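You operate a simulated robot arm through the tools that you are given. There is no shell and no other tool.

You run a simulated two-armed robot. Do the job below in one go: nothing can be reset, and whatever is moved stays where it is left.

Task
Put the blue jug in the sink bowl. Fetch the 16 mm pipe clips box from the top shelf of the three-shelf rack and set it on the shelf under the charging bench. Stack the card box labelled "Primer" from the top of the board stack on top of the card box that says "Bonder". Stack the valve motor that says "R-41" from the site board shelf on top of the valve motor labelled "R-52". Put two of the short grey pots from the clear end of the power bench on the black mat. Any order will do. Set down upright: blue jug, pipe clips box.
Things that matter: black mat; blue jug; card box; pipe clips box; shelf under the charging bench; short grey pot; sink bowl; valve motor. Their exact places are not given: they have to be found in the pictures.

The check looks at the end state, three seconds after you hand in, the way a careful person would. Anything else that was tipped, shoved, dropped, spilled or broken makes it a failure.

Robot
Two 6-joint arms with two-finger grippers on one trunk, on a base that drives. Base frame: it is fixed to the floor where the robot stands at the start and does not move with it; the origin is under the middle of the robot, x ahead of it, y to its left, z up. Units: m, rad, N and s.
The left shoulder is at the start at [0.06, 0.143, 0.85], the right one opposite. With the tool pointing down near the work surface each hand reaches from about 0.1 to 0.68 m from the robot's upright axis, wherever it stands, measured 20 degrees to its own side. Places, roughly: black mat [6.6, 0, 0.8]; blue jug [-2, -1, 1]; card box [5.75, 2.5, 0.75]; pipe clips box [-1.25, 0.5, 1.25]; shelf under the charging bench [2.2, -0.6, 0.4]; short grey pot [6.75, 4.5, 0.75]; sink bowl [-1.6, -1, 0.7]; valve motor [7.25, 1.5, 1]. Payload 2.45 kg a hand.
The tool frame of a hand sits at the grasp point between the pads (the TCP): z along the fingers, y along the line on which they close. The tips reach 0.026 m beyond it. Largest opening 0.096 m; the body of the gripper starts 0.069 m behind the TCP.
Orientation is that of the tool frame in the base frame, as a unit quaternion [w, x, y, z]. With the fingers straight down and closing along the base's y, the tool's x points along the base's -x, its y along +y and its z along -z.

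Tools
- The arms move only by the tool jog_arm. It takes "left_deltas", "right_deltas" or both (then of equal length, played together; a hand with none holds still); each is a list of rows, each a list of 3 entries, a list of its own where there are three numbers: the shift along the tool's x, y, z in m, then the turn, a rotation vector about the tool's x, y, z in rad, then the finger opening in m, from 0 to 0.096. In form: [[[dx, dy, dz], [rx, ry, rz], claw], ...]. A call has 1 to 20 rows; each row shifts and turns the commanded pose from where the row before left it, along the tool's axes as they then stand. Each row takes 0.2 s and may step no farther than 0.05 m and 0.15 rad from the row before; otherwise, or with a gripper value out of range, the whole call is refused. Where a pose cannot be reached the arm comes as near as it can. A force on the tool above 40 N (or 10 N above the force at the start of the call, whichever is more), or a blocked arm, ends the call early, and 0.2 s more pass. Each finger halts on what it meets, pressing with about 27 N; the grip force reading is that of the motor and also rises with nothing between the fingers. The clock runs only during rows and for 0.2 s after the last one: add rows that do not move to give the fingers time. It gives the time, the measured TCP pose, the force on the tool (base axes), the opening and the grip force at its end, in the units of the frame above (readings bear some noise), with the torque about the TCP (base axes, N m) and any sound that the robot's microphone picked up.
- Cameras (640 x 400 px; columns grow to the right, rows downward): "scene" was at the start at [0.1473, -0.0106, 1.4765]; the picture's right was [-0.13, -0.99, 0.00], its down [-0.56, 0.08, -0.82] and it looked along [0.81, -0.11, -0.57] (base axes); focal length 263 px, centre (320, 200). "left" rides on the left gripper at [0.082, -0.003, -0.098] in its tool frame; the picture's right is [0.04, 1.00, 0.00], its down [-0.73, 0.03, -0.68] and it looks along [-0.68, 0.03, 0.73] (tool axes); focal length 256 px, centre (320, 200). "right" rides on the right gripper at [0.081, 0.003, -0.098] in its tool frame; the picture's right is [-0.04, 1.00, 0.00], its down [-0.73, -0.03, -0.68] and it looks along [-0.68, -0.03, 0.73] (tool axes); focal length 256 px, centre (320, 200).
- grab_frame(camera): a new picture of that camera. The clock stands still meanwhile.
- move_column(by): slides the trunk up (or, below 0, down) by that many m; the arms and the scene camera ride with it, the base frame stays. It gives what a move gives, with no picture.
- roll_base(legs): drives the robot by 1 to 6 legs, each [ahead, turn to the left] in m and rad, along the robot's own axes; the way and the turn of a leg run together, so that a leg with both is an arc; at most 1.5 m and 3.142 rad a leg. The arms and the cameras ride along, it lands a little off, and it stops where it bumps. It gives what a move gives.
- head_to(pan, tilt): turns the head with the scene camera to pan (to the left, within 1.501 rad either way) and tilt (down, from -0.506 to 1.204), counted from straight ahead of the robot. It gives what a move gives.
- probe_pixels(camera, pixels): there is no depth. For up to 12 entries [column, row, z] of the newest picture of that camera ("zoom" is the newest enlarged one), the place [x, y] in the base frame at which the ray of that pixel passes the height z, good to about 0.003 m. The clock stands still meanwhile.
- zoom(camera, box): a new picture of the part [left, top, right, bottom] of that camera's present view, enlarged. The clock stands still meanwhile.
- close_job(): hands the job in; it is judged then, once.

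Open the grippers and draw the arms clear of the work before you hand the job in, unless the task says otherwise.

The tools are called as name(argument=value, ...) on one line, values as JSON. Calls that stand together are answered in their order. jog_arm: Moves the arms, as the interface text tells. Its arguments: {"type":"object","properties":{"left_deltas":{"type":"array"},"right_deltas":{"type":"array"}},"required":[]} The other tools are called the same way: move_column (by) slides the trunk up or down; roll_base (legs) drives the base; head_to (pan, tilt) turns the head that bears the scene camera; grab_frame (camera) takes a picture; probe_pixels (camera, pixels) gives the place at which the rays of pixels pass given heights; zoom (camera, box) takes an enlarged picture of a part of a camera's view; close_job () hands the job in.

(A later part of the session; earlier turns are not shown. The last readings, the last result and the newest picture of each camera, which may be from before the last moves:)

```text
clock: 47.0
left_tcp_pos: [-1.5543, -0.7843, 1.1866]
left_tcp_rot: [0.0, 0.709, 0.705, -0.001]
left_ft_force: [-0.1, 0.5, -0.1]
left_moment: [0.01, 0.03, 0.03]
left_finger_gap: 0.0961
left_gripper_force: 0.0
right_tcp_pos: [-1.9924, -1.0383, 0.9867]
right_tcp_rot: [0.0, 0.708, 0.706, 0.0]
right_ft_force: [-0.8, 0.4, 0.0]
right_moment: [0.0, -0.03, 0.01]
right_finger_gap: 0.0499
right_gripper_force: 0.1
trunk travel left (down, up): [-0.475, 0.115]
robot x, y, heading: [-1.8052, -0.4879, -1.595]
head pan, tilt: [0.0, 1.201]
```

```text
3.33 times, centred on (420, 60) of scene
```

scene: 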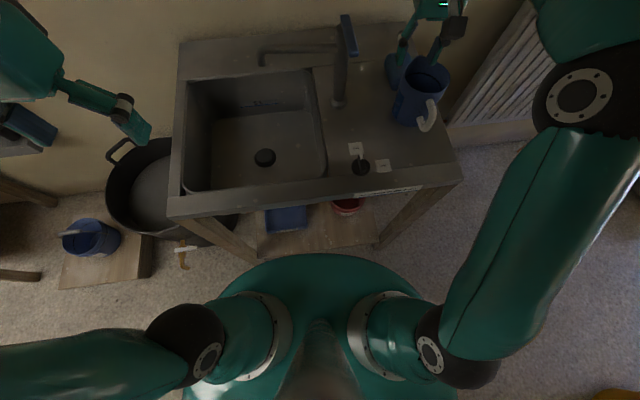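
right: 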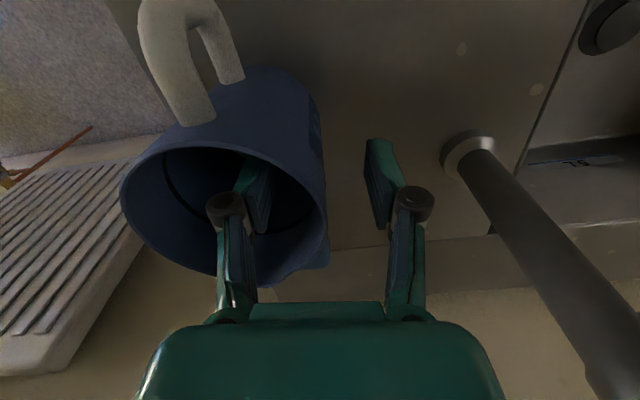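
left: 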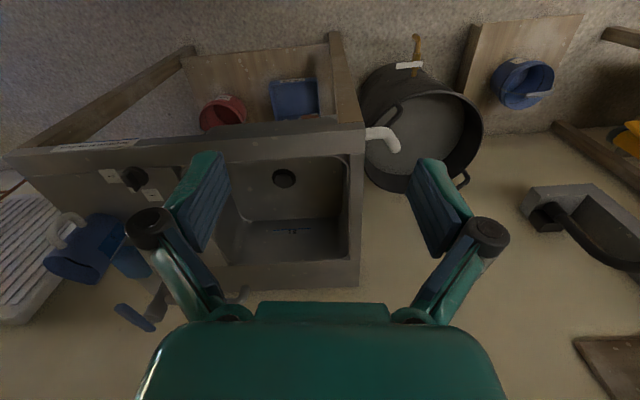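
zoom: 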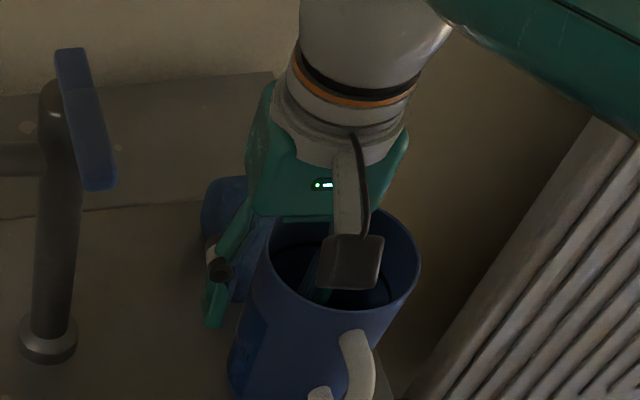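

One finger is inside and one outside with the wall at column ≈325 between them. I close the fingers on the wall.

jog_arm(right_deltas=[[[0, 0, 0], [0, 0, 0], 0.02], [[0, 0, 0], [0, 0, 0], 0.0], [[0, 0, 0], [0, 0, 0], 0.0], [[0, 0, 0], [0, 0, 0], 0.0], [[0, 0, 0], [0, 0, 0], 0.0]])

grab_frame(camera="right")

```text
clock: 48.2
left_tcp_pos: [-1.5526, -0.7836, 1.1876]
left_tcp_rot: [-0.001, 0.708, 0.706, -0.001]
left_ft_force: [0.9, 0.4, 0.1]
left_moment: [-0.02, -0.01, -0.01]
left_finger_gap: 0.0961
left_gripper_force: 0.0
right_tcp_pos: [-1.9949, -1.0376, 0.9882]
right_tcp_rot: [0.001, 0.708, 0.706, 0.001]
right_ft_force: [-2.3, 1.7, 3.3]
right_moment: [0.3, 0.46, -0.08]
right_finger_gap: 0.006
right_gripper_force: 26.5
trunk travel left (down, up): [-0.475, 0.115]
robot x, y, heading: [-1.8011, -0.4877, -1.589]
head pan, tilt: [0.0, 1.201]
```

```text
taken
```

right: 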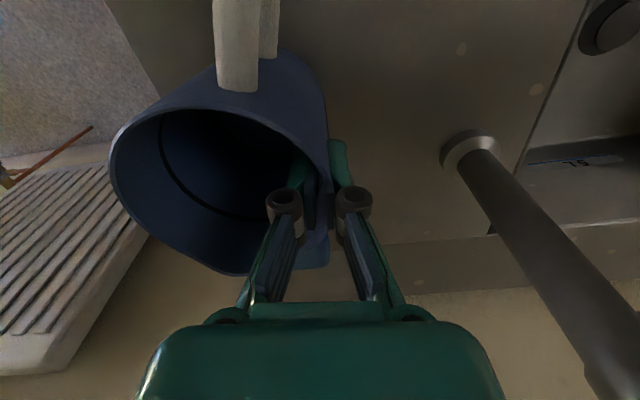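

Gap reads 6 mm with 26.5 N, so the wall is held. I lift 5 cm and check how the jug hangs.

jog_arm(right_deltas=[[[0, 0, -0.02], [0, 0, 0], 0.0], [[0, 0, -0.02], [0, 0, 0], 0.0], [[0, 0, -0.02], [0, 0, 0], 0.0], [[0, 0, 0], [0, 0, 0], 0.0]])

grab_frame(camera="right")

grab_frame(camera="scene")

```text
clock: 49.2
left_tcp_pos: [-1.5531, -0.7854, 1.1865]
left_tcp_rot: [-0.001, 0.709, 0.705, 0.0]
left_ft_force: [0.0, -0.5, 0.9]
left_moment: [-0.02, 0.02, -0.01]
left_finger_gap: 0.0956
left_gripper_force: 0.0
right_tcp_pos: [-1.9936, -1.0399, 1.0451]
right_tcp_rot: [0.0, 0.708, 0.706, 0.0]
right_ft_force: [-0.3, -0.7, -1.6]
right_moment: [-0.02, -0.03, 0.03]
right_finger_gap: 0.006
right_gripper_force: 27.2
trunk travel left (down, up): [-0.475, 0.115]
robot x, y, heading: [-1.8018, -0.4887, -1.596]
head pan, tilt: [0.0, 1.201]
```

```text
taken
```

right: 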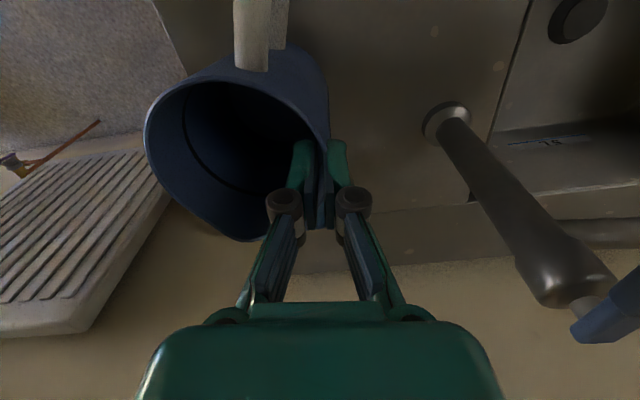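

```text
taken
```

scene: 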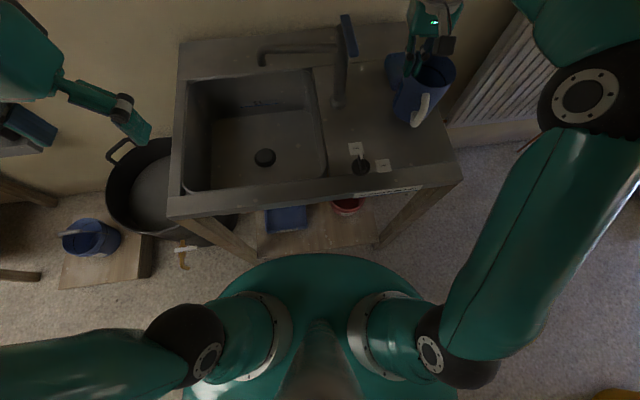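

The jug is lifted (about 1.6 N load). I zoom in to check whether it hangs level.

zoom(camera="scene", box=[360, 10, 500, 150])

zoom(camera="left", box=[0, 100, 200, 300])

```text
2.86 times, centred on (430, 80) of scene
```

zoom: 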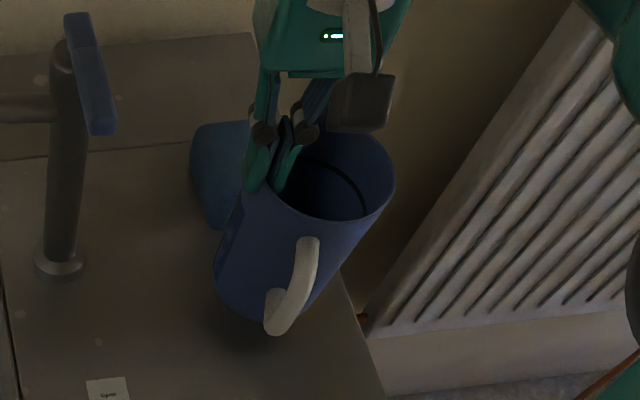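

```text
2.00 times, centred on (100, 200) of left
```

zoom: 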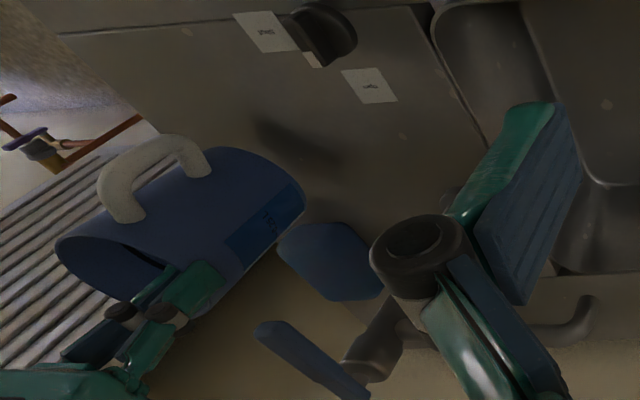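

I check the tilt quantitatively by probing points on the jug in the newest (left) zoom.

probe_pixels(camera="zoom", pixels=[[60, 245, 1.06], [140, 270, 1.06], [215, 275, 1.06], [265, 185, 0.93], [305, 205, 0.93], [230, 150, 0.93], [190, 290, 1.04]])

zoom(camera="right", box=[100, 0, 400, 260])

probe_pixels(camera="scene", pixels=[[409, 100, 0.93], [430, 67, 1.06], [452, 70, 1.06], [412, 123, 0.95], [418, 95, 1.04], [405, 110, 0.93]])

```text
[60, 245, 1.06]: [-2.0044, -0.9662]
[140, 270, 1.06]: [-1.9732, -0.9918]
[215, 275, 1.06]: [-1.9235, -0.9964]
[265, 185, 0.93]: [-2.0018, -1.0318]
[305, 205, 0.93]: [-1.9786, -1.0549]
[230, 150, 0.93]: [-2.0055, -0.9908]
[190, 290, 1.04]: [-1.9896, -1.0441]
```

```text
1.54 times, centred on (250, 130) of right
```

zoom: 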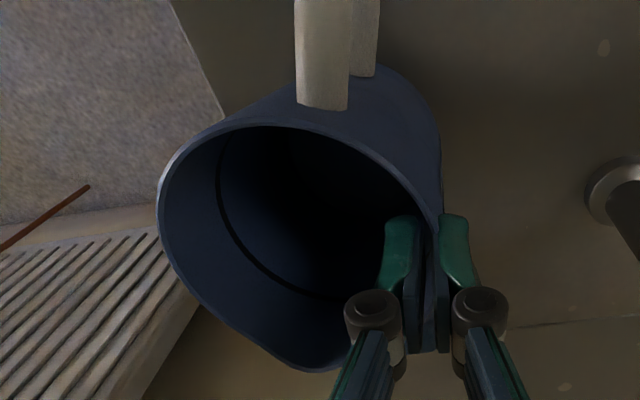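

```text
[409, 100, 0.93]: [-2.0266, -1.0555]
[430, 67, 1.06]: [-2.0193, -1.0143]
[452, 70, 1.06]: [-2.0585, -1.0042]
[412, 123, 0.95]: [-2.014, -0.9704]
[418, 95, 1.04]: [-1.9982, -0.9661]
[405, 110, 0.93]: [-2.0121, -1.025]
```

The jug hangs with only a slight lean. Before carrying it I probe the bowl's extents and tap lever in the scene picture to plan a path in front of the tap.

probe_pixels(camera="scene", pixels=[[185, 190, 0.87], [327, 178, 0.87], [187, 80, 0.87], [316, 70, 0.87], [265, 157, 0.7], [265, 157, 0.68], [212, 185, 0.7], [215, 118, 0.7], [320, 110, 0.7], [352, 55, 1.12], [346, 16, 1.12], [262, 62, 1.05]])

probe_pixels(camera="right", pixels=[[582, 340, 1.12], [582, 340, 1.08], [640, 280, 1.12], [146, 123, 1.06], [146, 123, 1.03]])

```text
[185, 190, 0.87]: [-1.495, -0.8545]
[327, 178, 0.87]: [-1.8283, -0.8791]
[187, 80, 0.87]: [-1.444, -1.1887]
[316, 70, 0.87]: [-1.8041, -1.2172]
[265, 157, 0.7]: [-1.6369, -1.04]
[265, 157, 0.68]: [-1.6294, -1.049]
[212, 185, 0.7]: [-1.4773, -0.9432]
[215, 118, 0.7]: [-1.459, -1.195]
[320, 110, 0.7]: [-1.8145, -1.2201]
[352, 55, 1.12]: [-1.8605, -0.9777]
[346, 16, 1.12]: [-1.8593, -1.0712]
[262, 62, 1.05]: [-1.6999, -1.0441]
```

```text
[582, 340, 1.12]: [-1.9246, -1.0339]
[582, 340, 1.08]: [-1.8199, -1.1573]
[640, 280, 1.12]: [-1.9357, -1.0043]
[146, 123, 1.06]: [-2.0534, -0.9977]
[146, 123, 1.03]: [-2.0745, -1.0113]
```

Bowl spans x -1.82…-1.47, y -0.87…-1.20, drain at (-1.64,-1.04); tap lever reaches y≈-0.98 at x≈-1.86. I pull the jug back toward the robot first and move the left hand aside to make room.

jog_arm(right_deltas=[[[0.038, 0, -0.005], [0, 0, 0], 0.0], [[0.038, 0, -0.005], [0, 0, 0], 0.0], [[0.038, 0, -0.005], [0, 0, 0], 0.0], [[0.038, 0, 0], [0, 0, 0], 0.0]], left_deltas=[[[0.02, 0.035, 0], [0, 0, 0], 0.096], [[0.02, 0.035, 0], [0, 0, 0], 0.096], [[0.02, 0.035, 0], [0, 0, 0], 0.096], [[0.02, 0.035, 0], [0, 0, 0], 0.096]])

jog_arm(right_deltas=[[[0, 0.045, 0], [0, 0, 0], 0.0], [[0, 0.045, 0], [0, 0, 0], 0.0], [[0, 0.045, 0], [0, 0, 0], 0.0], [[0, 0.045, 0], [0, 0, 0], 0.0], [[0, 0.045, 0], [0, 0, 0], 0.0], [[0, 0.045, 0], [0, 0, 0], 0.0], [[0, 0.045, 0], [0, 0, 0], 0.0], [[0, 0.03, 0], [0, 0, 0], 0.0]])

grab_frame(camera="right")

grab_frame(camera="scene")

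grab_frame(camera="left")

```text
clock: 50.2
left_tcp_pos: [-1.4116, -0.7035, 1.1856]
left_tcp_rot: [0.0, 0.708, 0.706, 0.0]
left_ft_force: [0.6, 0.2, 0.2]
left_moment: [0.03, -0.01, -0.01]
left_finger_gap: 0.0959
left_gripper_force: 0.1
right_tcp_pos: [-1.9935, -0.8865, 1.0607]
right_tcp_rot: [0.001, 0.708, 0.706, -0.001]
right_ft_force: [0.1, -0.2, -1.2]
right_moment: [-0.01, -0.05, 0.02]
right_finger_gap: 0.0062
right_gripper_force: 27.3
trunk travel left (down, up): [-0.475, 0.115]
robot x, y, heading: [-1.8038, -0.4861, -1.586]
head pan, tilt: [0.0, 1.201]
```

```text
clock: 52.2
left_tcp_pos: [-1.4125, -0.7045, 1.1859]
left_tcp_rot: [-0.002, 0.708, 0.706, 0.001]
left_ft_force: [-1.2, -0.2, -0.1]
left_moment: [0.01, -0.02, 0.01]
left_finger_gap: 0.0958
left_gripper_force: 0.0
right_tcp_pos: [-1.695, -0.9143, 1.1291]
right_tcp_rot: [0.069, 0.741, 0.668, 0.018]
right_ft_force: [0.0, -0.5, -0.7]
right_moment: [-0.01, -0.05, 0.0]
right_finger_gap: 0.0059
right_gripper_force: 26.7
trunk travel left (down, up): [-0.475, 0.115]
robot x, y, heading: [-1.8003, -0.4878, -1.591]
head pan, tilt: [0.0, 1.201]
stopped in row 8 (right hand): the arm was blocked; the commanded pose is now the measured one
```

```text
taken
```

right: 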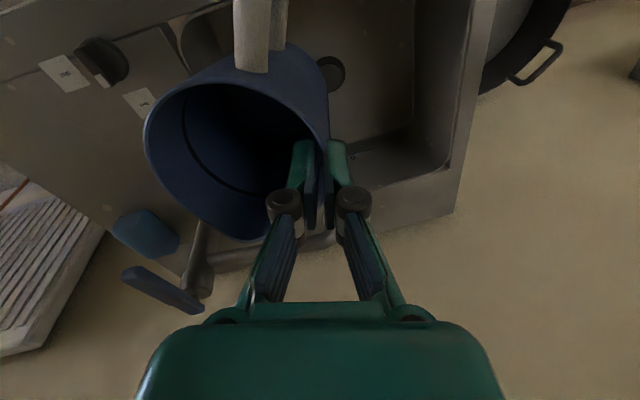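

```text
taken
```

scene: 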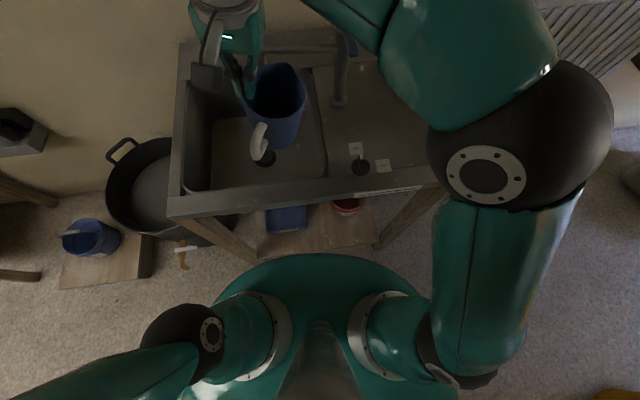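

```text
taken
```

left: 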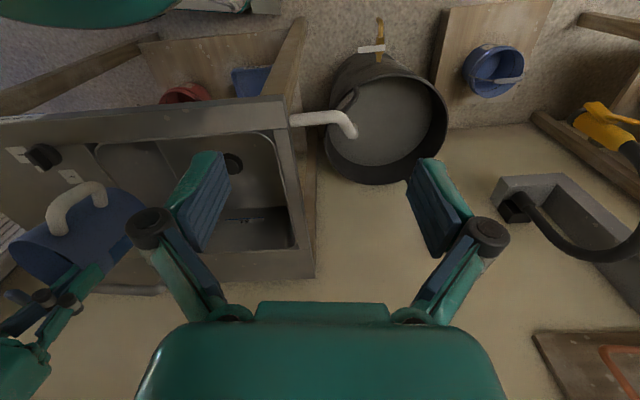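

The right arm ran into a joint limit near (-1.695,-0.914), slightly twisted, jug still held over the bowl. I turn the base left a little so the reach comes more in front of the right arm.

roll_base(legs=[[0, 0.25]])

grab_frame(camera="scene")

```text
clock: 53.5
left_tcp_pos: [-1.3701, -0.602, 1.1874]
left_tcp_rot: [-0.001, 0.616, 0.788, -0.001]
left_ft_force: [0.1, 0.7, -0.4]
left_moment: [-0.02, -0.02, -0.01]
left_finger_gap: 0.0958
left_gripper_force: 0.0
right_tcp_pos: [-1.598, -0.8787, 1.1361]
right_tcp_rot: [0.075, 0.656, 0.751, 0.028]
right_ft_force: [0.8, 0.9, -1.2]
right_moment: [0.03, -0.02, -0.01]
right_finger_gap: 0.0063
right_gripper_force: 26.8
trunk travel left (down, up): [-0.475, 0.115]
robot x, y, heading: [-1.807, -0.4915, -1.341]
head pan, tilt: [0.0, 1.201]
```

```text
taken
```

scene: 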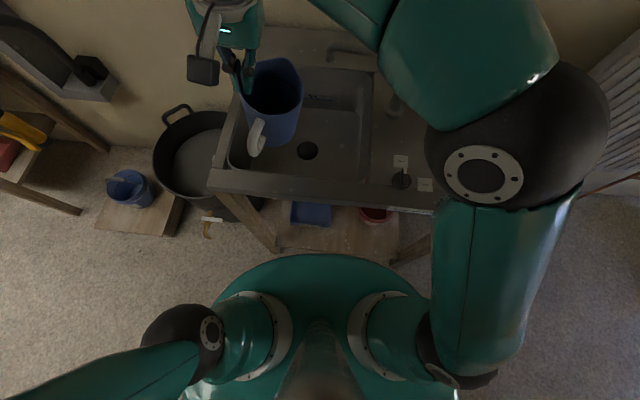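

The hand is crossed over to the left of the trunk; I first straighten the tool (rotation vector ≈[0.14,0.075,0]) while shifting back right, to leave the limit.

jog_arm(right_deltas=[[[0, -0.03, 0], [0, 0, 0], 0.0], [[0, -0.03, 0], [0, 0, 0], 0.0], [[0, -0.03, 0], [0.07, 0.038, 0], 0.0], [[0, 0, 0], [0.07, 0.038, 0], 0.0], [[0, 0, 0], [0, 0, 0], 0.0]])

grab_frame(camera="scene")

```text
clock: 54.7
left_tcp_pos: [-1.3709, -0.6018, 1.1867]
left_tcp_rot: [0.0, 0.615, 0.788, 0.001]
left_ft_force: [0.8, -0.1, 0.2]
left_moment: [0.0, -0.01, -0.01]
left_finger_gap: 0.0961
left_gripper_force: 0.2
right_tcp_pos: [-1.6855, -0.8895, 1.1242]
right_tcp_rot: [-0.001, 0.658, 0.753, 0.0]
right_ft_force: [-0.8, 0.1, -0.2]
right_moment: [0.02, -0.1, -0.02]
right_finger_gap: 0.0061
right_gripper_force: 26.7
trunk travel left (down, up): [-0.475, 0.115]
robot x, y, heading: [-1.808, -0.4864, -1.341]
head pan, tilt: [0.0, 1.201]
```

```text
taken
```

scene: 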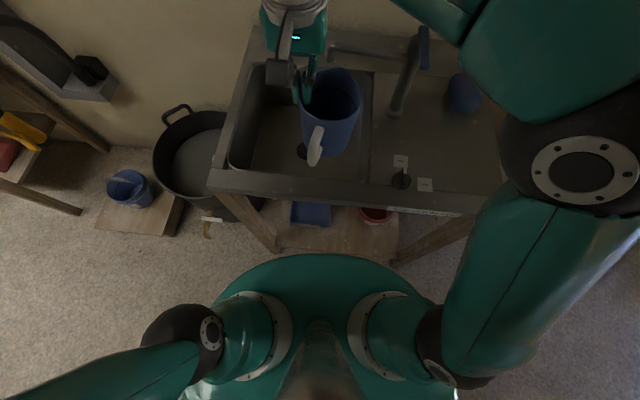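

Tool is vertical again, jug over the bowl. I turn the base left 0.2 rad more so that the bowl sits in front of the right arm.

roll_base(legs=[[0, 0.2]])

jog_arm(right_deltas=[[[-0.03, 0, 0], [0, 0, 0], 0.0], [[-0.03, 0, 0], [0, 0, 0], 0.0], [[-0.03, 0, 0.02], [0, 0, 0], 0.0], [[-0.02, 0, 0.03], [0, 0, 0], 0.0], [[0, 0, 0.03], [0, 0, 0], 0.0]])

grab_frame(camera="scene")

grab_frame(camera="right")

```text
clock: 56.1
left_tcp_pos: [-1.3576, -0.512, 1.1867]
left_tcp_rot: [-0.001, 0.534, 0.846, -0.001]
left_ft_force: [0.0, 0.7, 0.2]
left_moment: [0.02, 0.02, 0.0]
left_finger_gap: 0.0962
left_gripper_force: 0.0
right_tcp_pos: [-1.6083, -0.8584, 1.1253]
right_tcp_rot: [-0.001, 0.58, 0.815, -0.001]
right_ft_force: [0.4, -0.1, -2.0]
right_moment: [0.04, -0.04, 0.0]
right_finger_gap: 0.006
right_gripper_force: 27.1
trunk travel left (down, up): [-0.475, 0.115]
robot x, y, heading: [-1.815, -0.4884, -1.148]
head pan, tilt: [0.0, 1.201]
stopped in leg 1: the robot was blocked; the commanded pose is now the measured one
```

```text
clock: 57.3
left_tcp_pos: [-1.3583, -0.5112, 1.1866]
left_tcp_rot: [-0.001, 0.533, 0.846, -0.001]
left_ft_force: [0.1, 0.2, 0.2]
left_moment: [-0.01, 0.0, -0.02]
left_finger_gap: 0.0962
left_gripper_force: 0.1
right_tcp_pos: [-1.5724, -0.9612, 1.044]
right_tcp_rot: [-0.001, 0.579, 0.815, 0.0]
right_ft_force: [-0.2, 0.1, -1.8]
right_moment: [0.01, -0.04, 0.01]
right_finger_gap: 0.0061
right_gripper_force: 26.4
trunk travel left (down, up): [-0.475, 0.115]
robot x, y, heading: [-1.8129, -0.4899, -1.144]
head pan, tilt: [0.0, 1.201]
```

```text
taken
```

scene: 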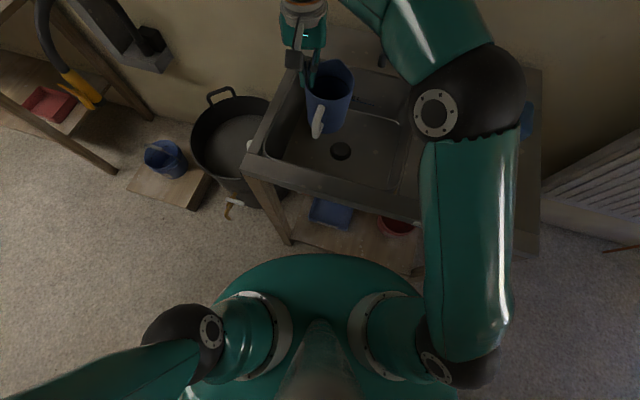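

```text
taken
```

right: 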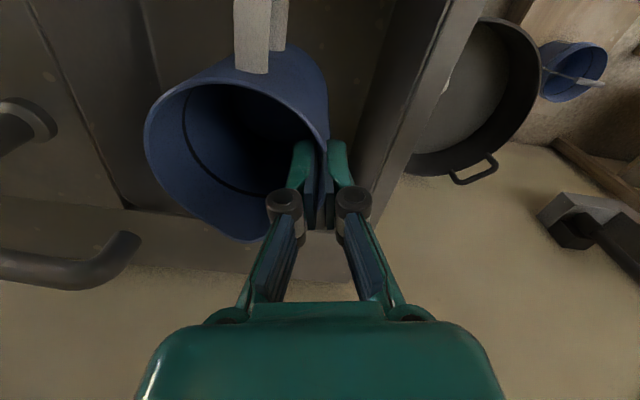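

Jug centre ≈(-1.62,-0.98) is well within the bowl. I shift it 2 cm toward the bowl's middle and descend 0.16 m, then look.

jog_arm(right_deltas=[[[0.01, -0.02, 0.02], [0, 0, 0], 0.0], [[0, 0, 0.03], [0, 0, 0], 0.0], [[0, 0, 0.03], [0, 0, 0], 0.0], [[0, 0, 0.03], [0, 0, 0], 0.0], [[0, 0, 0.03], [0, 0, 0], 0.0], [[0, 0, 0.02], [0, 0, 0], 0.0]])

grab_frame(camera="scene")

grab_frame(camera="right")

```text
clock: 58.7
left_tcp_pos: [-1.3579, -0.5114, 1.1876]
left_tcp_rot: [-0.001, 0.534, 0.846, 0.0]
left_ft_force: [0.3, -0.1, -0.8]
left_moment: [0.03, 0.01, -0.01]
left_finger_gap: 0.096
left_gripper_force: 0.1
right_tcp_pos: [-1.5958, -0.9579, 0.8816]
right_tcp_rot: [-0.001, 0.579, 0.815, 0.0]
right_ft_force: [-0.2, 1.1, -1.0]
right_moment: [-0.03, -0.06, -0.02]
right_finger_gap: 0.006
right_gripper_force: 27.3
trunk travel left (down, up): [-0.475, 0.115]
robot x, y, heading: [-1.8115, -0.4935, -1.143]
head pan, tilt: [0.0, 1.201]
```

```text
taken
```

scene: 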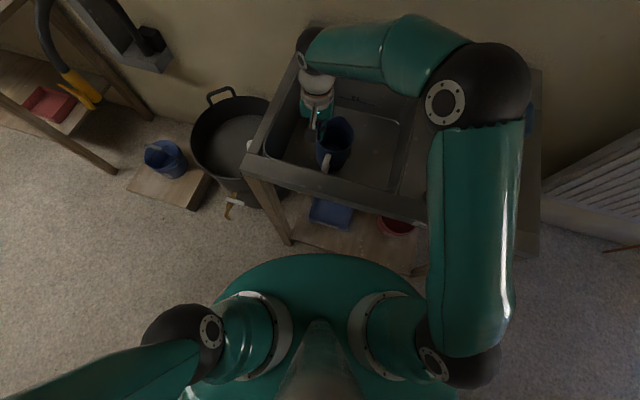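

```text
taken
```

right: 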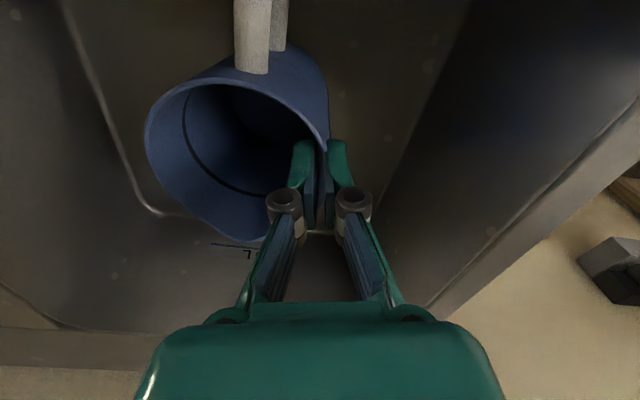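

Force is still light, but the right elbow at (485,97) may be close above the tap lever (hidden beneath it). Before descending further I turn the left hand's camera toward that area to check clearance.

jog_arm(left_deltas=[[[0, 0, 0], [0, 0, 0.14], 0.096], [[0, 0, 0], [0, 0, 0.14], 0.096], [[0, 0, 0], [0, 0, 0.14], 0.096], [[0, 0, 0], [0, 0, 0.14], 0.096], [[0, 0, 0], [0, 0, 0.14], 0.096], [[0, 0, 0], [0, 0, 0.14], 0.096], [[0, 0, 0], [0, 0, 0.14], 0.096]])

grab_frame(camera="left")

```text
clock: 60.3
left_tcp_pos: [-1.3582, -0.5107, 1.188]
left_tcp_rot: [-0.001, 0.869, 0.494, -0.001]
left_ft_force: [0.0, 0.0, -1.0]
left_moment: [0.02, 0.0, -0.04]
left_finger_gap: 0.0961
left_gripper_force: 0.0
right_tcp_pos: [-1.5942, -0.9587, 0.8842]
right_tcp_rot: [0.0, 0.579, 0.815, 0.0]
right_ft_force: [-0.1, 0.0, -0.6]
right_moment: [0.06, -0.05, -0.01]
right_finger_gap: 0.0059
right_gripper_force: 26.9
trunk travel left (down, up): [-0.475, 0.115]
robot x, y, heading: [-1.8152, -0.4952, -1.145]
head pan, tilt: [0.0, 1.201]
```

```text
taken
```

left: 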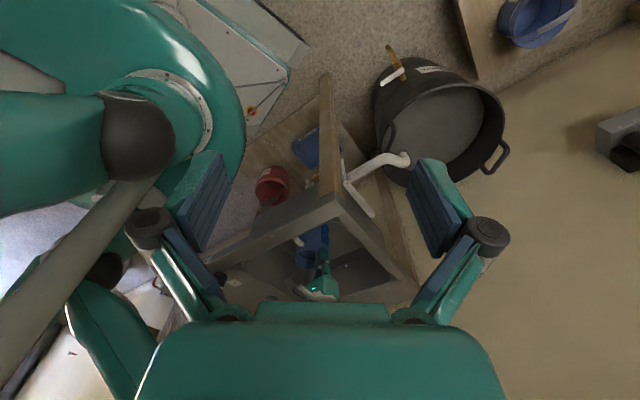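

The own gripper hides the far area, so I pitch the left tool forward to look more horizontally toward the tap and right elbow.

jog_arm(left_deltas=[[[0, 0, 0], [0, -0.14, 0], 0.096], [[0, 0, 0], [0, -0.14, 0], 0.096], [[0, 0, 0], [0, -0.14, 0], 0.096], [[0, 0, 0], [0, -0.14, 0], 0.096]])

grab_frame(camera="left")

```text
clock: 61.3
left_tcp_pos: [-1.3571, -0.5122, 1.1875]
left_tcp_rot: [0.138, 0.835, 0.475, -0.241]
left_ft_force: [0.1, 0.3, -0.6]
left_moment: [-0.04, 0.02, 0.01]
left_finger_gap: 0.0961
left_gripper_force: 0.1
right_tcp_pos: [-1.5956, -0.9575, 0.8826]
right_tcp_rot: [-0.001, 0.58, 0.815, 0.0]
right_ft_force: [0.5, -0.3, -0.5]
right_moment: [0.0, -0.03, -0.02]
right_finger_gap: 0.0062
right_gripper_force: 27.0
trunk travel left (down, up): [-0.475, 0.115]
robot x, y, heading: [-1.8162, -0.4926, -1.146]
head pan, tilt: [0.0, 1.201]
```

```text
taken
```

left: 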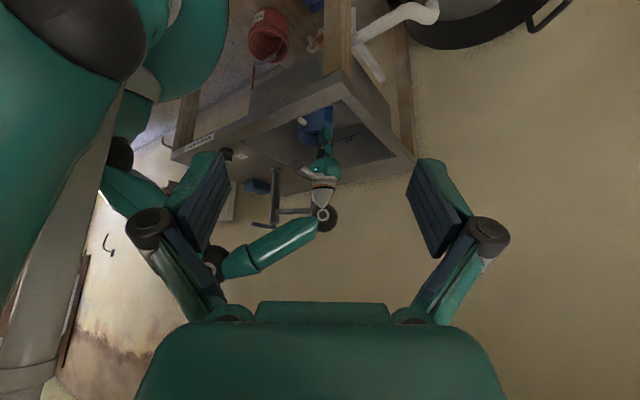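

The left view (upside-down) shows the right forearm passing just above the tap lever near (265,228). I zoom for detail.

zoom(camera="left", box=[190, 90, 370, 290])

```text
2.00 times, centred on (280, 190) of left
```

zoom: 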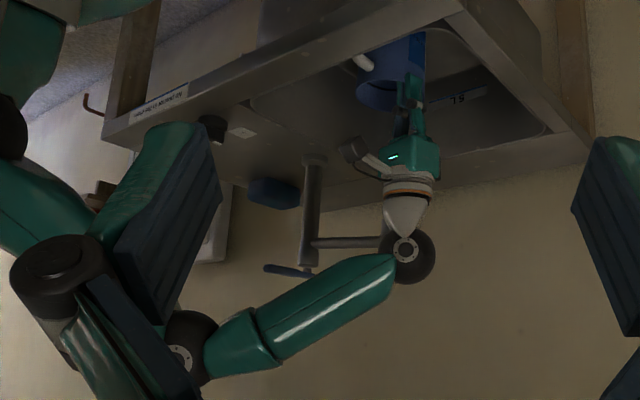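

I probe the tap top, lever tip and forearm in this view at several heights to get true clearances.

probe_pixels(camera="zoom", pixels=[[310, 272, 1.06], [310, 272, 1.1], [310, 272, 1.14], [265, 267, 1.06], [265, 267, 1.1], [265, 267, 1.14], [310, 290, 1.1], [310, 290, 1.15], [380, 245, 1.04], [270, 360, 1.15], [270, 320, 1.1], [270, 320, 1.15]])

```text
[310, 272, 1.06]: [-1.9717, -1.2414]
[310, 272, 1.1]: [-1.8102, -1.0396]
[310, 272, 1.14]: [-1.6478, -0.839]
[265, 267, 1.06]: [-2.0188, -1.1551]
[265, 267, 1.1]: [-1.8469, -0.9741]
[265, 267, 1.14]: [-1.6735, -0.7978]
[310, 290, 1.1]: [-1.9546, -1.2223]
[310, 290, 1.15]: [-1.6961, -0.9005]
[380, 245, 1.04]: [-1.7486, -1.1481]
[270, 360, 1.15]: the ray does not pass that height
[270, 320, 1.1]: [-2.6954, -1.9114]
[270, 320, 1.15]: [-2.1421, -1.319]
```

Forearm clears the tap (z≈1.18–1.23 above the lever at z≈1.10), enough for the remaining ~7 cm. I descend in small steps and watch the force.

jog_arm(right_deltas=[[[0, 0, 0.012], [0, 0, 0], 0.0], [[0, 0, 0.012], [0, 0, 0], 0.0], [[0, 0, 0.012], [0, 0, 0], 0.0], [[0, 0, 0], [0, 0, 0], 0.0]])

zoom(camera="left", box=[190, 90, 370, 290])

```text
clock: 62.3
left_tcp_pos: [-1.3573, -0.5109, 1.1878]
left_tcp_rot: [0.138, 0.834, 0.476, -0.242]
left_ft_force: [-0.5, -0.2, -0.1]
left_moment: [-0.02, 0.02, 0.0]
left_finger_gap: 0.096
left_gripper_force: 0.0
right_tcp_pos: [-1.5949, -0.9587, 0.8496]
right_tcp_rot: [0.001, 0.581, 0.814, 0.0]
right_ft_force: [4.1, 1.0, 10.5]
right_moment: [0.34, 0.15, -0.13]
right_finger_gap: 0.0061
right_gripper_force: 27.0
trunk travel left (down, up): [-0.475, 0.115]
robot x, y, heading: [-1.8146, -0.4934, -1.141]
head pan, tilt: [0.0, 1.201]
```

```text
2.00 times, centred on (280, 190) of left
```

zoom: 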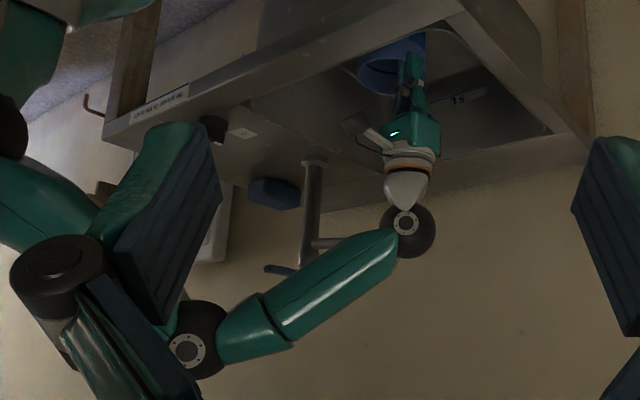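

Contact at 10.5 N: the jug touches the bowl. I look from the right hand and scene to see whether it stands on the floor, not on the wall fillet.

grab_frame(camera="right")

zoom(camera="scene", box=[240, 40, 440, 220])

```text
taken
```

right: 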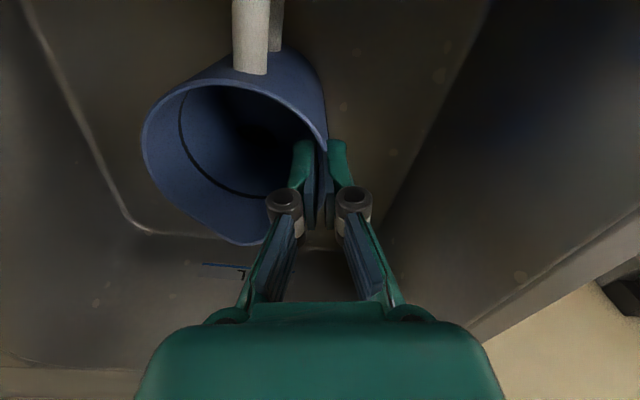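

```text
2.22 times, centred on (340, 130) of scene
```

zoom: 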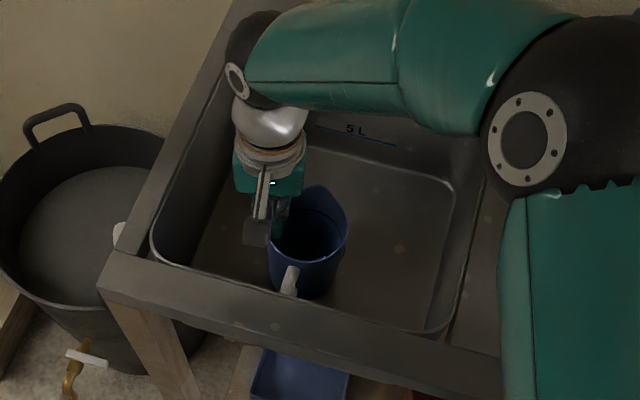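

The jug stands on the bowl floor clear of the walls. I relax the downward push a little and open the fingers slowly to let it settle.

jog_arm(right_deltas=[[[0, 0, -0.003], [0, 0, 0], 0.0], [[0, 0, 0], [0, 0, 0], 0.01], [[0, 0, 0], [0, 0, 0], 0.015], [[0, 0, 0], [0, 0, 0], 0.025], [[0, 0, 0], [0, 0, 0], 0.035], [[0, 0, 0], [0, 0, 0], 0.035]])

grab_frame(camera="right")

zoom(camera="scene", box=[240, 40, 440, 220])

```text
clock: 63.7
left_tcp_pos: [-1.3576, -0.5108, 1.1862]
left_tcp_rot: [0.136, 0.835, 0.476, -0.24]
left_ft_force: [0.3, 0.1, -0.1]
left_moment: [0.02, 0.03, 0.0]
left_finger_gap: 0.0962
left_gripper_force: 0.1
right_tcp_pos: [-1.5953, -0.9595, 0.8514]
right_tcp_rot: [0.001, 0.58, 0.815, 0.0]
right_ft_force: [-0.1, 0.1, 0.4]
right_moment: [0.0, 0.0, -0.02]
right_finger_gap: 0.0351
right_gripper_force: 0.1
trunk travel left (down, up): [-0.475, 0.115]
robot x, y, heading: [-1.8107, -0.4888, -1.143]
head pan, tilt: [0.0, 1.201]
```

```text
taken
```

right: 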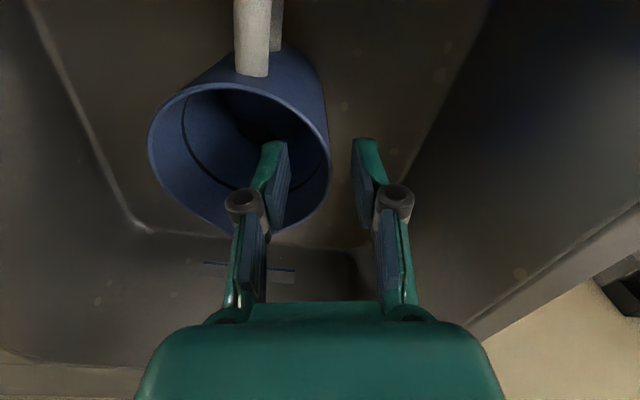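

```text
2.22 times, centred on (340, 130) of scene
```

zoom: 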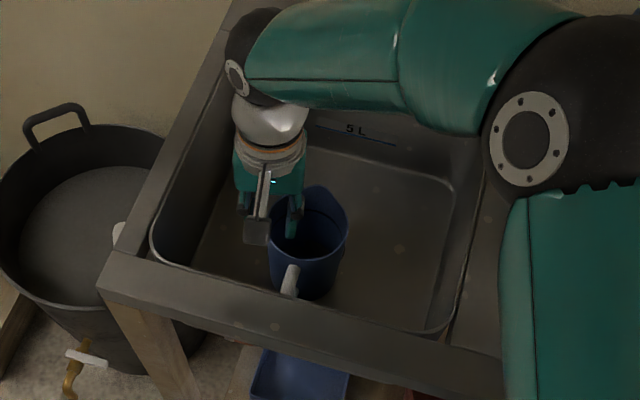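

The jug stands free and upright. I raise the right hand straight up out of it.

jog_arm(right_deltas=[[[0, 0, -0.02], [0, 0, 0], 0.035], [[0, 0, -0.03], [0, 0, 0], 0.035], [[0, 0, -0.04], [0, 0, 0], 0.035], [[0, 0, -0.045], [0, 0, 0], 0.035], [[0, 0, -0.045], [0, 0, 0], 0.035], [[0, 0, -0.045], [0, 0, 0], 0.035], [[0, 0, -0.045], [0, 0, 0], 0.035], [[0, 0, -0.03], [0, 0, 0], 0.035]])

zoom(camera="scene", box=[240, 40, 440, 220])

grab_frame(camera="right")

```text
clock: 65.5
left_tcp_pos: [-1.3575, -0.5113, 1.1868]
left_tcp_rot: [0.136, 0.835, 0.476, -0.24]
left_ft_force: [-0.3, 0.4, -0.2]
left_moment: [0.02, 0.02, 0.0]
left_finger_gap: 0.096
left_gripper_force: 0.0
right_tcp_pos: [-1.5942, -0.9554, 1.1507]
right_tcp_rot: [0.0, 0.58, 0.815, 0.0]
right_ft_force: [0.0, 0.9, 0.3]
right_moment: [0.03, 0.02, 0.0]
right_finger_gap: 0.0349
right_gripper_force: 0.0
right hand out of reach, approached as far as the arm can: row 8
trunk travel left (down, up): [-0.475, 0.115]
robot x, y, heading: [-1.8136, -0.4936, -1.146]
head pan, tilt: [0.0, 1.201]
```

```text
2.22 times, centred on (340, 130) of scene
```

zoom: 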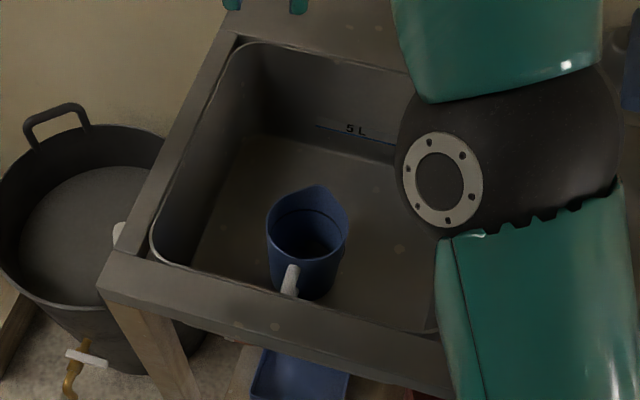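

```text
taken
```

right: 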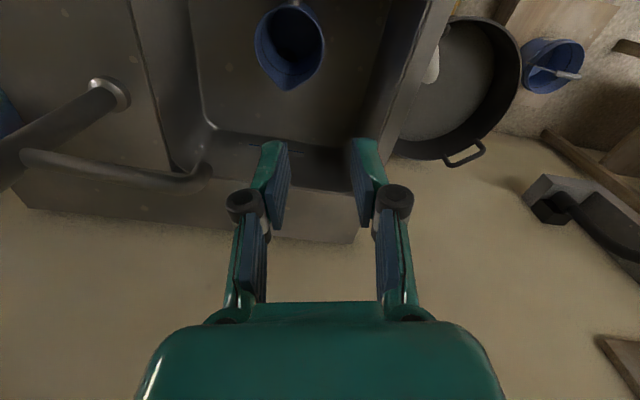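

The jug stands upright in the bowl. Now I draw the right hand back and return the left hand to its tool-down carry pose near the trunk.

jog_arm(left_deltas=[[[0, 0, 0], [0, 0.14, 0], 0.096], [[0, 0, 0], [0, 0.14, 0], 0.096], [[0, 0, 0], [0, 0.14, 0], 0.096], [[0, 0, 0], [0, 0.14, 0], 0.096], [[0, 0, 0], [0, 0, -0.14], 0.096], [[0, 0, 0], [0, 0, -0.14], 0.096], [[0, 0, 0], [0, 0, -0.14], 0.096], [[0, 0, 0], [0, 0, -0.14], 0.096], [[0, 0, 0], [0, 0, -0.14], 0.096], [[0, 0, 0], [0, 0, -0.14], 0.096], [[0, 0, 0], [0, 0, -0.14], 0.096], [[-0.014, -0.045, 0], [0, 0, 0], 0.096], [[-0.014, -0.045, 0], [0, 0, 0], 0.096], [[-0.014, -0.045, 0], [0, 0, 0], 0.096], [[-0.014, -0.045, 0], [0, 0, 0], 0.096], [[-0.014, -0.045, 0], [0, 0, 0], 0.096]], right_deltas=[[[0.04, -0.022, 0], [0, 0, 0], 0.096], [[0.04, -0.022, 0], [0, 0, 0], 0.096], [[0.04, -0.022, 0], [0, 0, 0], 0.096], [[0.04, -0.022, 0], [0, 0, 0], 0.096], [[0.04, -0.022, 0], [0, 0, 0], 0.096], [[0.03, -0.022, 0], [0, 0, 0], 0.096], [[0, 0, 0], [0, 0, 0], 0.096], [[0, 0, 0], [0, 0, 0], 0.096], [[0, 0, 0], [0, 0, 0], 0.096], [[0, 0, 0], [0, 0, 0], 0.096], [[0, 0, 0], [0, 0, 0], 0.096], [[0, 0, 0], [0, 0, 0], 0.096], [[0, 0, 0], [0, 0, 0], 0.096], [[0, 0, 0], [0, 0, 0], 0.096], [[0, 0, 0], [0, 0, 0], 0.096], [[0, 0, 0], [0, 0, 0], 0.096]])

grab_frame(camera="scene")

```text
clock: 68.9
left_tcp_pos: [-1.5331, -0.6707, 1.1872]
left_tcp_rot: [-0.001, 0.533, 0.846, 0.001]
left_ft_force: [-0.2, -1.4, 0.1]
left_moment: [0.04, -0.01, 0.01]
left_finger_gap: 0.0958
left_gripper_force: 0.0
right_tcp_pos: [-1.7977, -0.7833, 1.1507]
right_tcp_rot: [-0.001, 0.578, 0.816, 0.0]
right_ft_force: [0.1, -0.3, 0.4]
right_moment: [0.0, 0.01, -0.05]
right_finger_gap: 0.0962
right_gripper_force: 0.0
trunk travel left (down, up): [-0.475, 0.115]
robot x, y, heading: [-1.8115, -0.4896, -1.149]
head pan, tilt: [0.0, 1.201]
```

```text
taken
```

scene: 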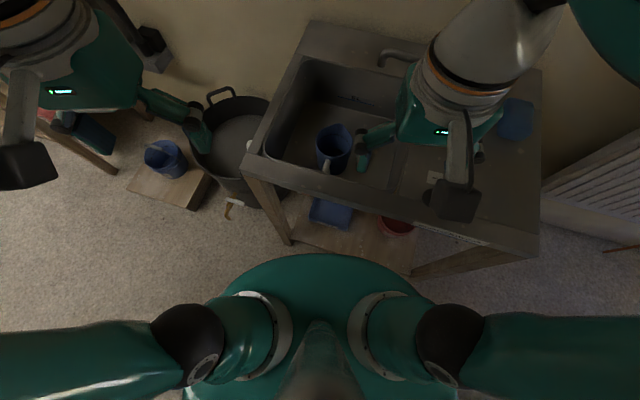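

The jug at (333,147) is left upright in the bowl and both hands are back over the robot. I back away from the sink, then turn toward the room's length.

roll_base(legs=[[-0.25, 0]])

roll_base(legs=[[0, 1.37], [0.7, 0], [0, 1.0]])

head_to(pan=0.2, tilt=0.4)

grab_frame(camera="scene")

```text
clock: 70.8
left_tcp_pos: [-1.6348, -0.4398, 1.1884]
left_tcp_rot: [0.0, 0.531, 0.848, -0.002]
left_ft_force: [0.3, 0.5, 0.2]
left_moment: [-0.01, -0.06, 0.01]
left_finger_gap: 0.096
left_gripper_force: 0.1
right_tcp_pos: [-1.8985, -0.5539, 1.1509]
right_tcp_rot: [-0.001, 0.577, 0.817, 0.0]
right_ft_force: [-1.1, -0.9, 0.3]
right_moment: [-0.03, -0.04, -0.02]
right_finger_gap: 0.0959
right_gripper_force: 0.0
trunk travel left (down, up): [-0.475, 0.115]
robot x, y, heading: [-1.9171, -0.2646, -1.139]
head pan, tilt: [0.0, 1.201]
```

```text
clock: 81.4
left_tcp_pos: [-1.3014, 0.2315, 1.1904]
left_tcp_rot: [0.001, -0.582, 0.813, -0.001]
left_ft_force: [0.5, -0.3, -0.4]
left_moment: [-0.03, -0.02, 0.01]
left_finger_gap: 0.0958
left_gripper_force: 0.1
right_tcp_pos: [-1.0322, 0.1269, 1.1504]
right_tcp_rot: [-0.001, -0.536, 0.844, -0.001]
right_ft_force: [0.1, -0.4, -0.4]
right_moment: [0.0, 0.01, 0.03]
right_finger_gap: 0.0962
right_gripper_force: 0.1
trunk travel left (down, up): [-0.475, 0.115]
robot x, y, heading: [-1.2069, -0.0991, 1.224]
head pan, tilt: [0.0, 1.201]
```

```text
clock: 82.5
left_tcp_pos: [-1.2991, 0.2314, 1.1885]
left_tcp_rot: [0.0, -0.581, 0.814, 0.0]
left_ft_force: [0.7, 0.1, 0.6]
left_moment: [0.04, -0.01, 0.0]
left_finger_gap: 0.0961
left_gripper_force: 0.0
right_tcp_pos: [-1.0331, 0.1263, 1.1521]
right_tcp_rot: [0.0, -0.536, 0.844, 0.0]
right_ft_force: [0.3, 0.7, 0.0]
right_moment: [0.0, 0.06, -0.03]
right_finger_gap: 0.0958
right_gripper_force: 0.1
trunk travel left (down, up): [-0.475, 0.115]
robot x, y, heading: [-1.2025, -0.1024, 1.227]
head pan, tilt: [0.201, 0.4]
```

```text
taken
```

scene: 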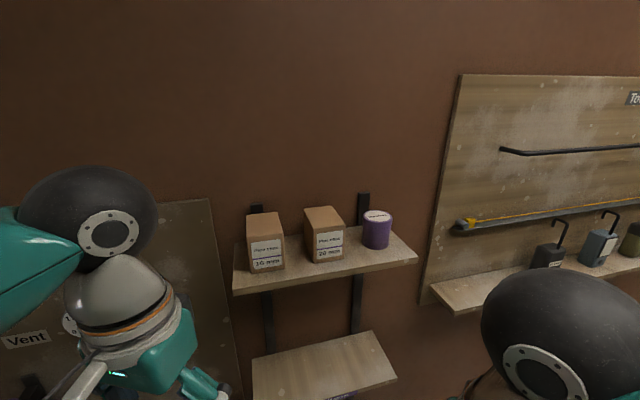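

The 16 mm box is at (265,240), left of the 20 mm box at (324,233), both on the top shelf. I zoom for exact corners.

zoom(camera="scene", box=[220, 180, 420, 305])

```text
3.20 times, centred on (320, 242) of scene
```

zoom: 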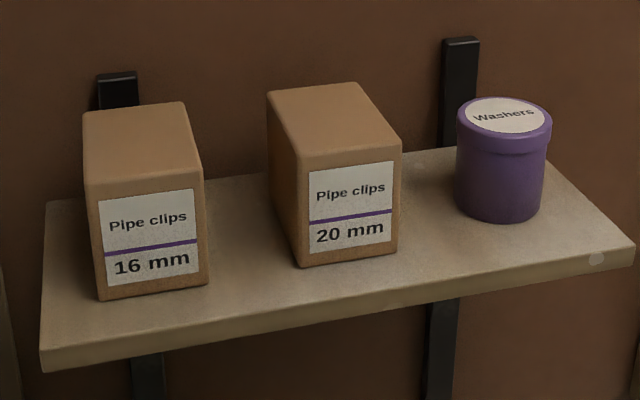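

I probe the shelf and box corners at candidate heights to match with the first sighting.

probe_pixels(camera="zoom", pixels=[[42, 350, 1.2], [42, 350, 1.15], [42, 350, 1.1], [635, 247, 1.2], [635, 247, 1.15], [635, 247, 1.1], [100, 300, 1.15], [208, 283, 1.15], [85, 113, 1.25], [183, 102, 1.25], [88, 185, 1.25], [200, 166, 1.25]])

```text
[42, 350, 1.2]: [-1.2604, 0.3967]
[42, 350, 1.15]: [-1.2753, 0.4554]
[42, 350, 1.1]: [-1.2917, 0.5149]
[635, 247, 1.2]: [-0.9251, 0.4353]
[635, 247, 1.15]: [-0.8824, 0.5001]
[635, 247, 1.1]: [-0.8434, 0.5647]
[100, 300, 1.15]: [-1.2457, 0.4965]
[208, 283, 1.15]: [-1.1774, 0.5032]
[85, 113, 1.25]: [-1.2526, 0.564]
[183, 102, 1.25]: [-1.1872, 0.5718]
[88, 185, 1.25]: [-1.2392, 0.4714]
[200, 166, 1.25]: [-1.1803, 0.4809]
```

Matching both sightings gives shelf top z≈1.20 and the building axes rotated ≈0.115 rad; the 16 mm box is centred ≈(-1.207,0.47), about 0.06 × 0.087 × 0.073 m. I drive to about (-0.985,-0.06) facing the rack, to use the left hand.

roll_base(legs=[[0, -1.03], [0.222, 0], [0, 1.49]])

head_to(pan=0.25, tilt=0.55)

grab_frame(camera="scene")

grab_frame(camera="left")

```text
clock: 91.3
left_tcp_pos: [-1.2191, 0.195, 1.1897]
left_tcp_rot: [-0.001, 0.754, -0.657, 0.001]
left_ft_force: [0.0, 0.5, 0.3]
left_moment: [-0.02, -0.01, -0.01]
left_finger_gap: 0.096
left_gripper_force: 0.1
right_tcp_pos: [-0.9319, 0.2214, 1.1509]
right_tcp_rot: [0.0, 0.717, -0.697, 0.0]
right_ft_force: [-0.1, -0.3, 0.2]
right_moment: [-0.04, -0.01, 0.0]
right_finger_gap: 0.0959
right_gripper_force: 0.0
trunk travel left (down, up): [-0.475, 0.115]
robot x, y, heading: [-0.9587, -0.0543, 1.686]
head pan, tilt: [0.201, 0.4]
```

```text
clock: 92.0
left_tcp_pos: [-1.2188, 0.1958, 1.1898]
left_tcp_rot: [0.0, 0.753, -0.658, 0.0]
left_ft_force: [-0.5, -0.1, -0.3]
left_moment: [-0.05, 0.01, 0.03]
left_finger_gap: 0.096
left_gripper_force: 0.1
right_tcp_pos: [-0.9308, 0.2218, 1.1524]
right_tcp_rot: [0.0, 0.716, -0.698, 0.0]
right_ft_force: [0.5, 0.2, -0.3]
right_moment: [0.02, 0.05, -0.04]
right_finger_gap: 0.0961
right_gripper_force: 0.0
trunk travel left (down, up): [-0.475, 0.115]
robot x, y, heading: [-0.9597, -0.0575, 1.685]
head pan, tilt: [0.25, 0.55]
```

```text
taken
```

scene: 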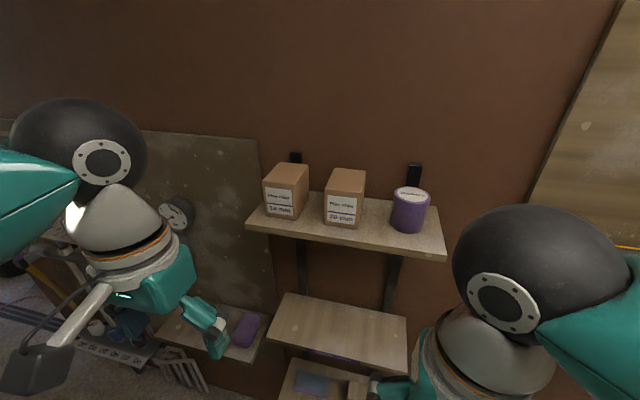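

```text
taken
```

left: 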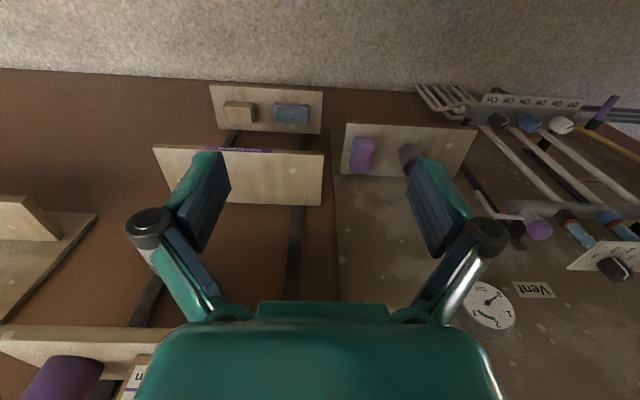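

I'm at (-0.96,-0.058) facing the rack. I zoom on the 16 mm box from here to refine its corners.

zoom(camera="scene", box=[240, 150, 400, 250])

```text
4.00 times, centred on (320, 200) of scene
```

zoom: 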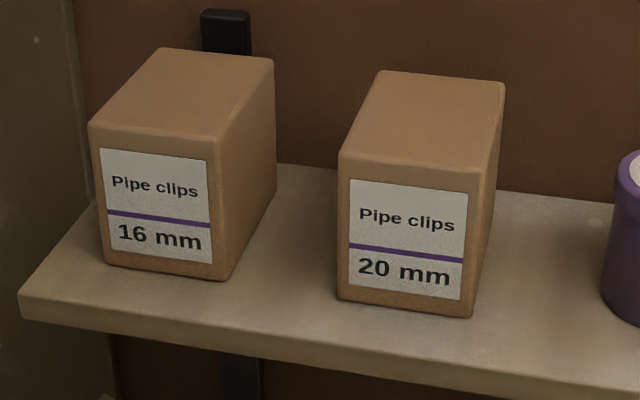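

I probe these corners at shelf height 1.2 and at top height ~1.273.

probe_pixels(camera="zoom", pixels=[[105, 266, 1.2], [226, 281, 1.2], [277, 193, 1.2], [338, 298, 1.2], [470, 318, 1.2], [20, 295, 1.2], [90, 123, 1.273], [216, 143, 1.273], [160, 48, 1.273], [273, 60, 1.273], [340, 155, 1.273], [380, 70, 1.273]])

```text
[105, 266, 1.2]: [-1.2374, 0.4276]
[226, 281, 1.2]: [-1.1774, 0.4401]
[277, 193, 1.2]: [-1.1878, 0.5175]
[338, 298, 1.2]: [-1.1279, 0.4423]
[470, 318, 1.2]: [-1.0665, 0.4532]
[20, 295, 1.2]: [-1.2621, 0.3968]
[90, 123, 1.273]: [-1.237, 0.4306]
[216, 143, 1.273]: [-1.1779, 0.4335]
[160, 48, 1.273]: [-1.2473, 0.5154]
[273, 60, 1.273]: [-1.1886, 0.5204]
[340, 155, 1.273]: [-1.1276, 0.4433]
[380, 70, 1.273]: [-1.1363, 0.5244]
```

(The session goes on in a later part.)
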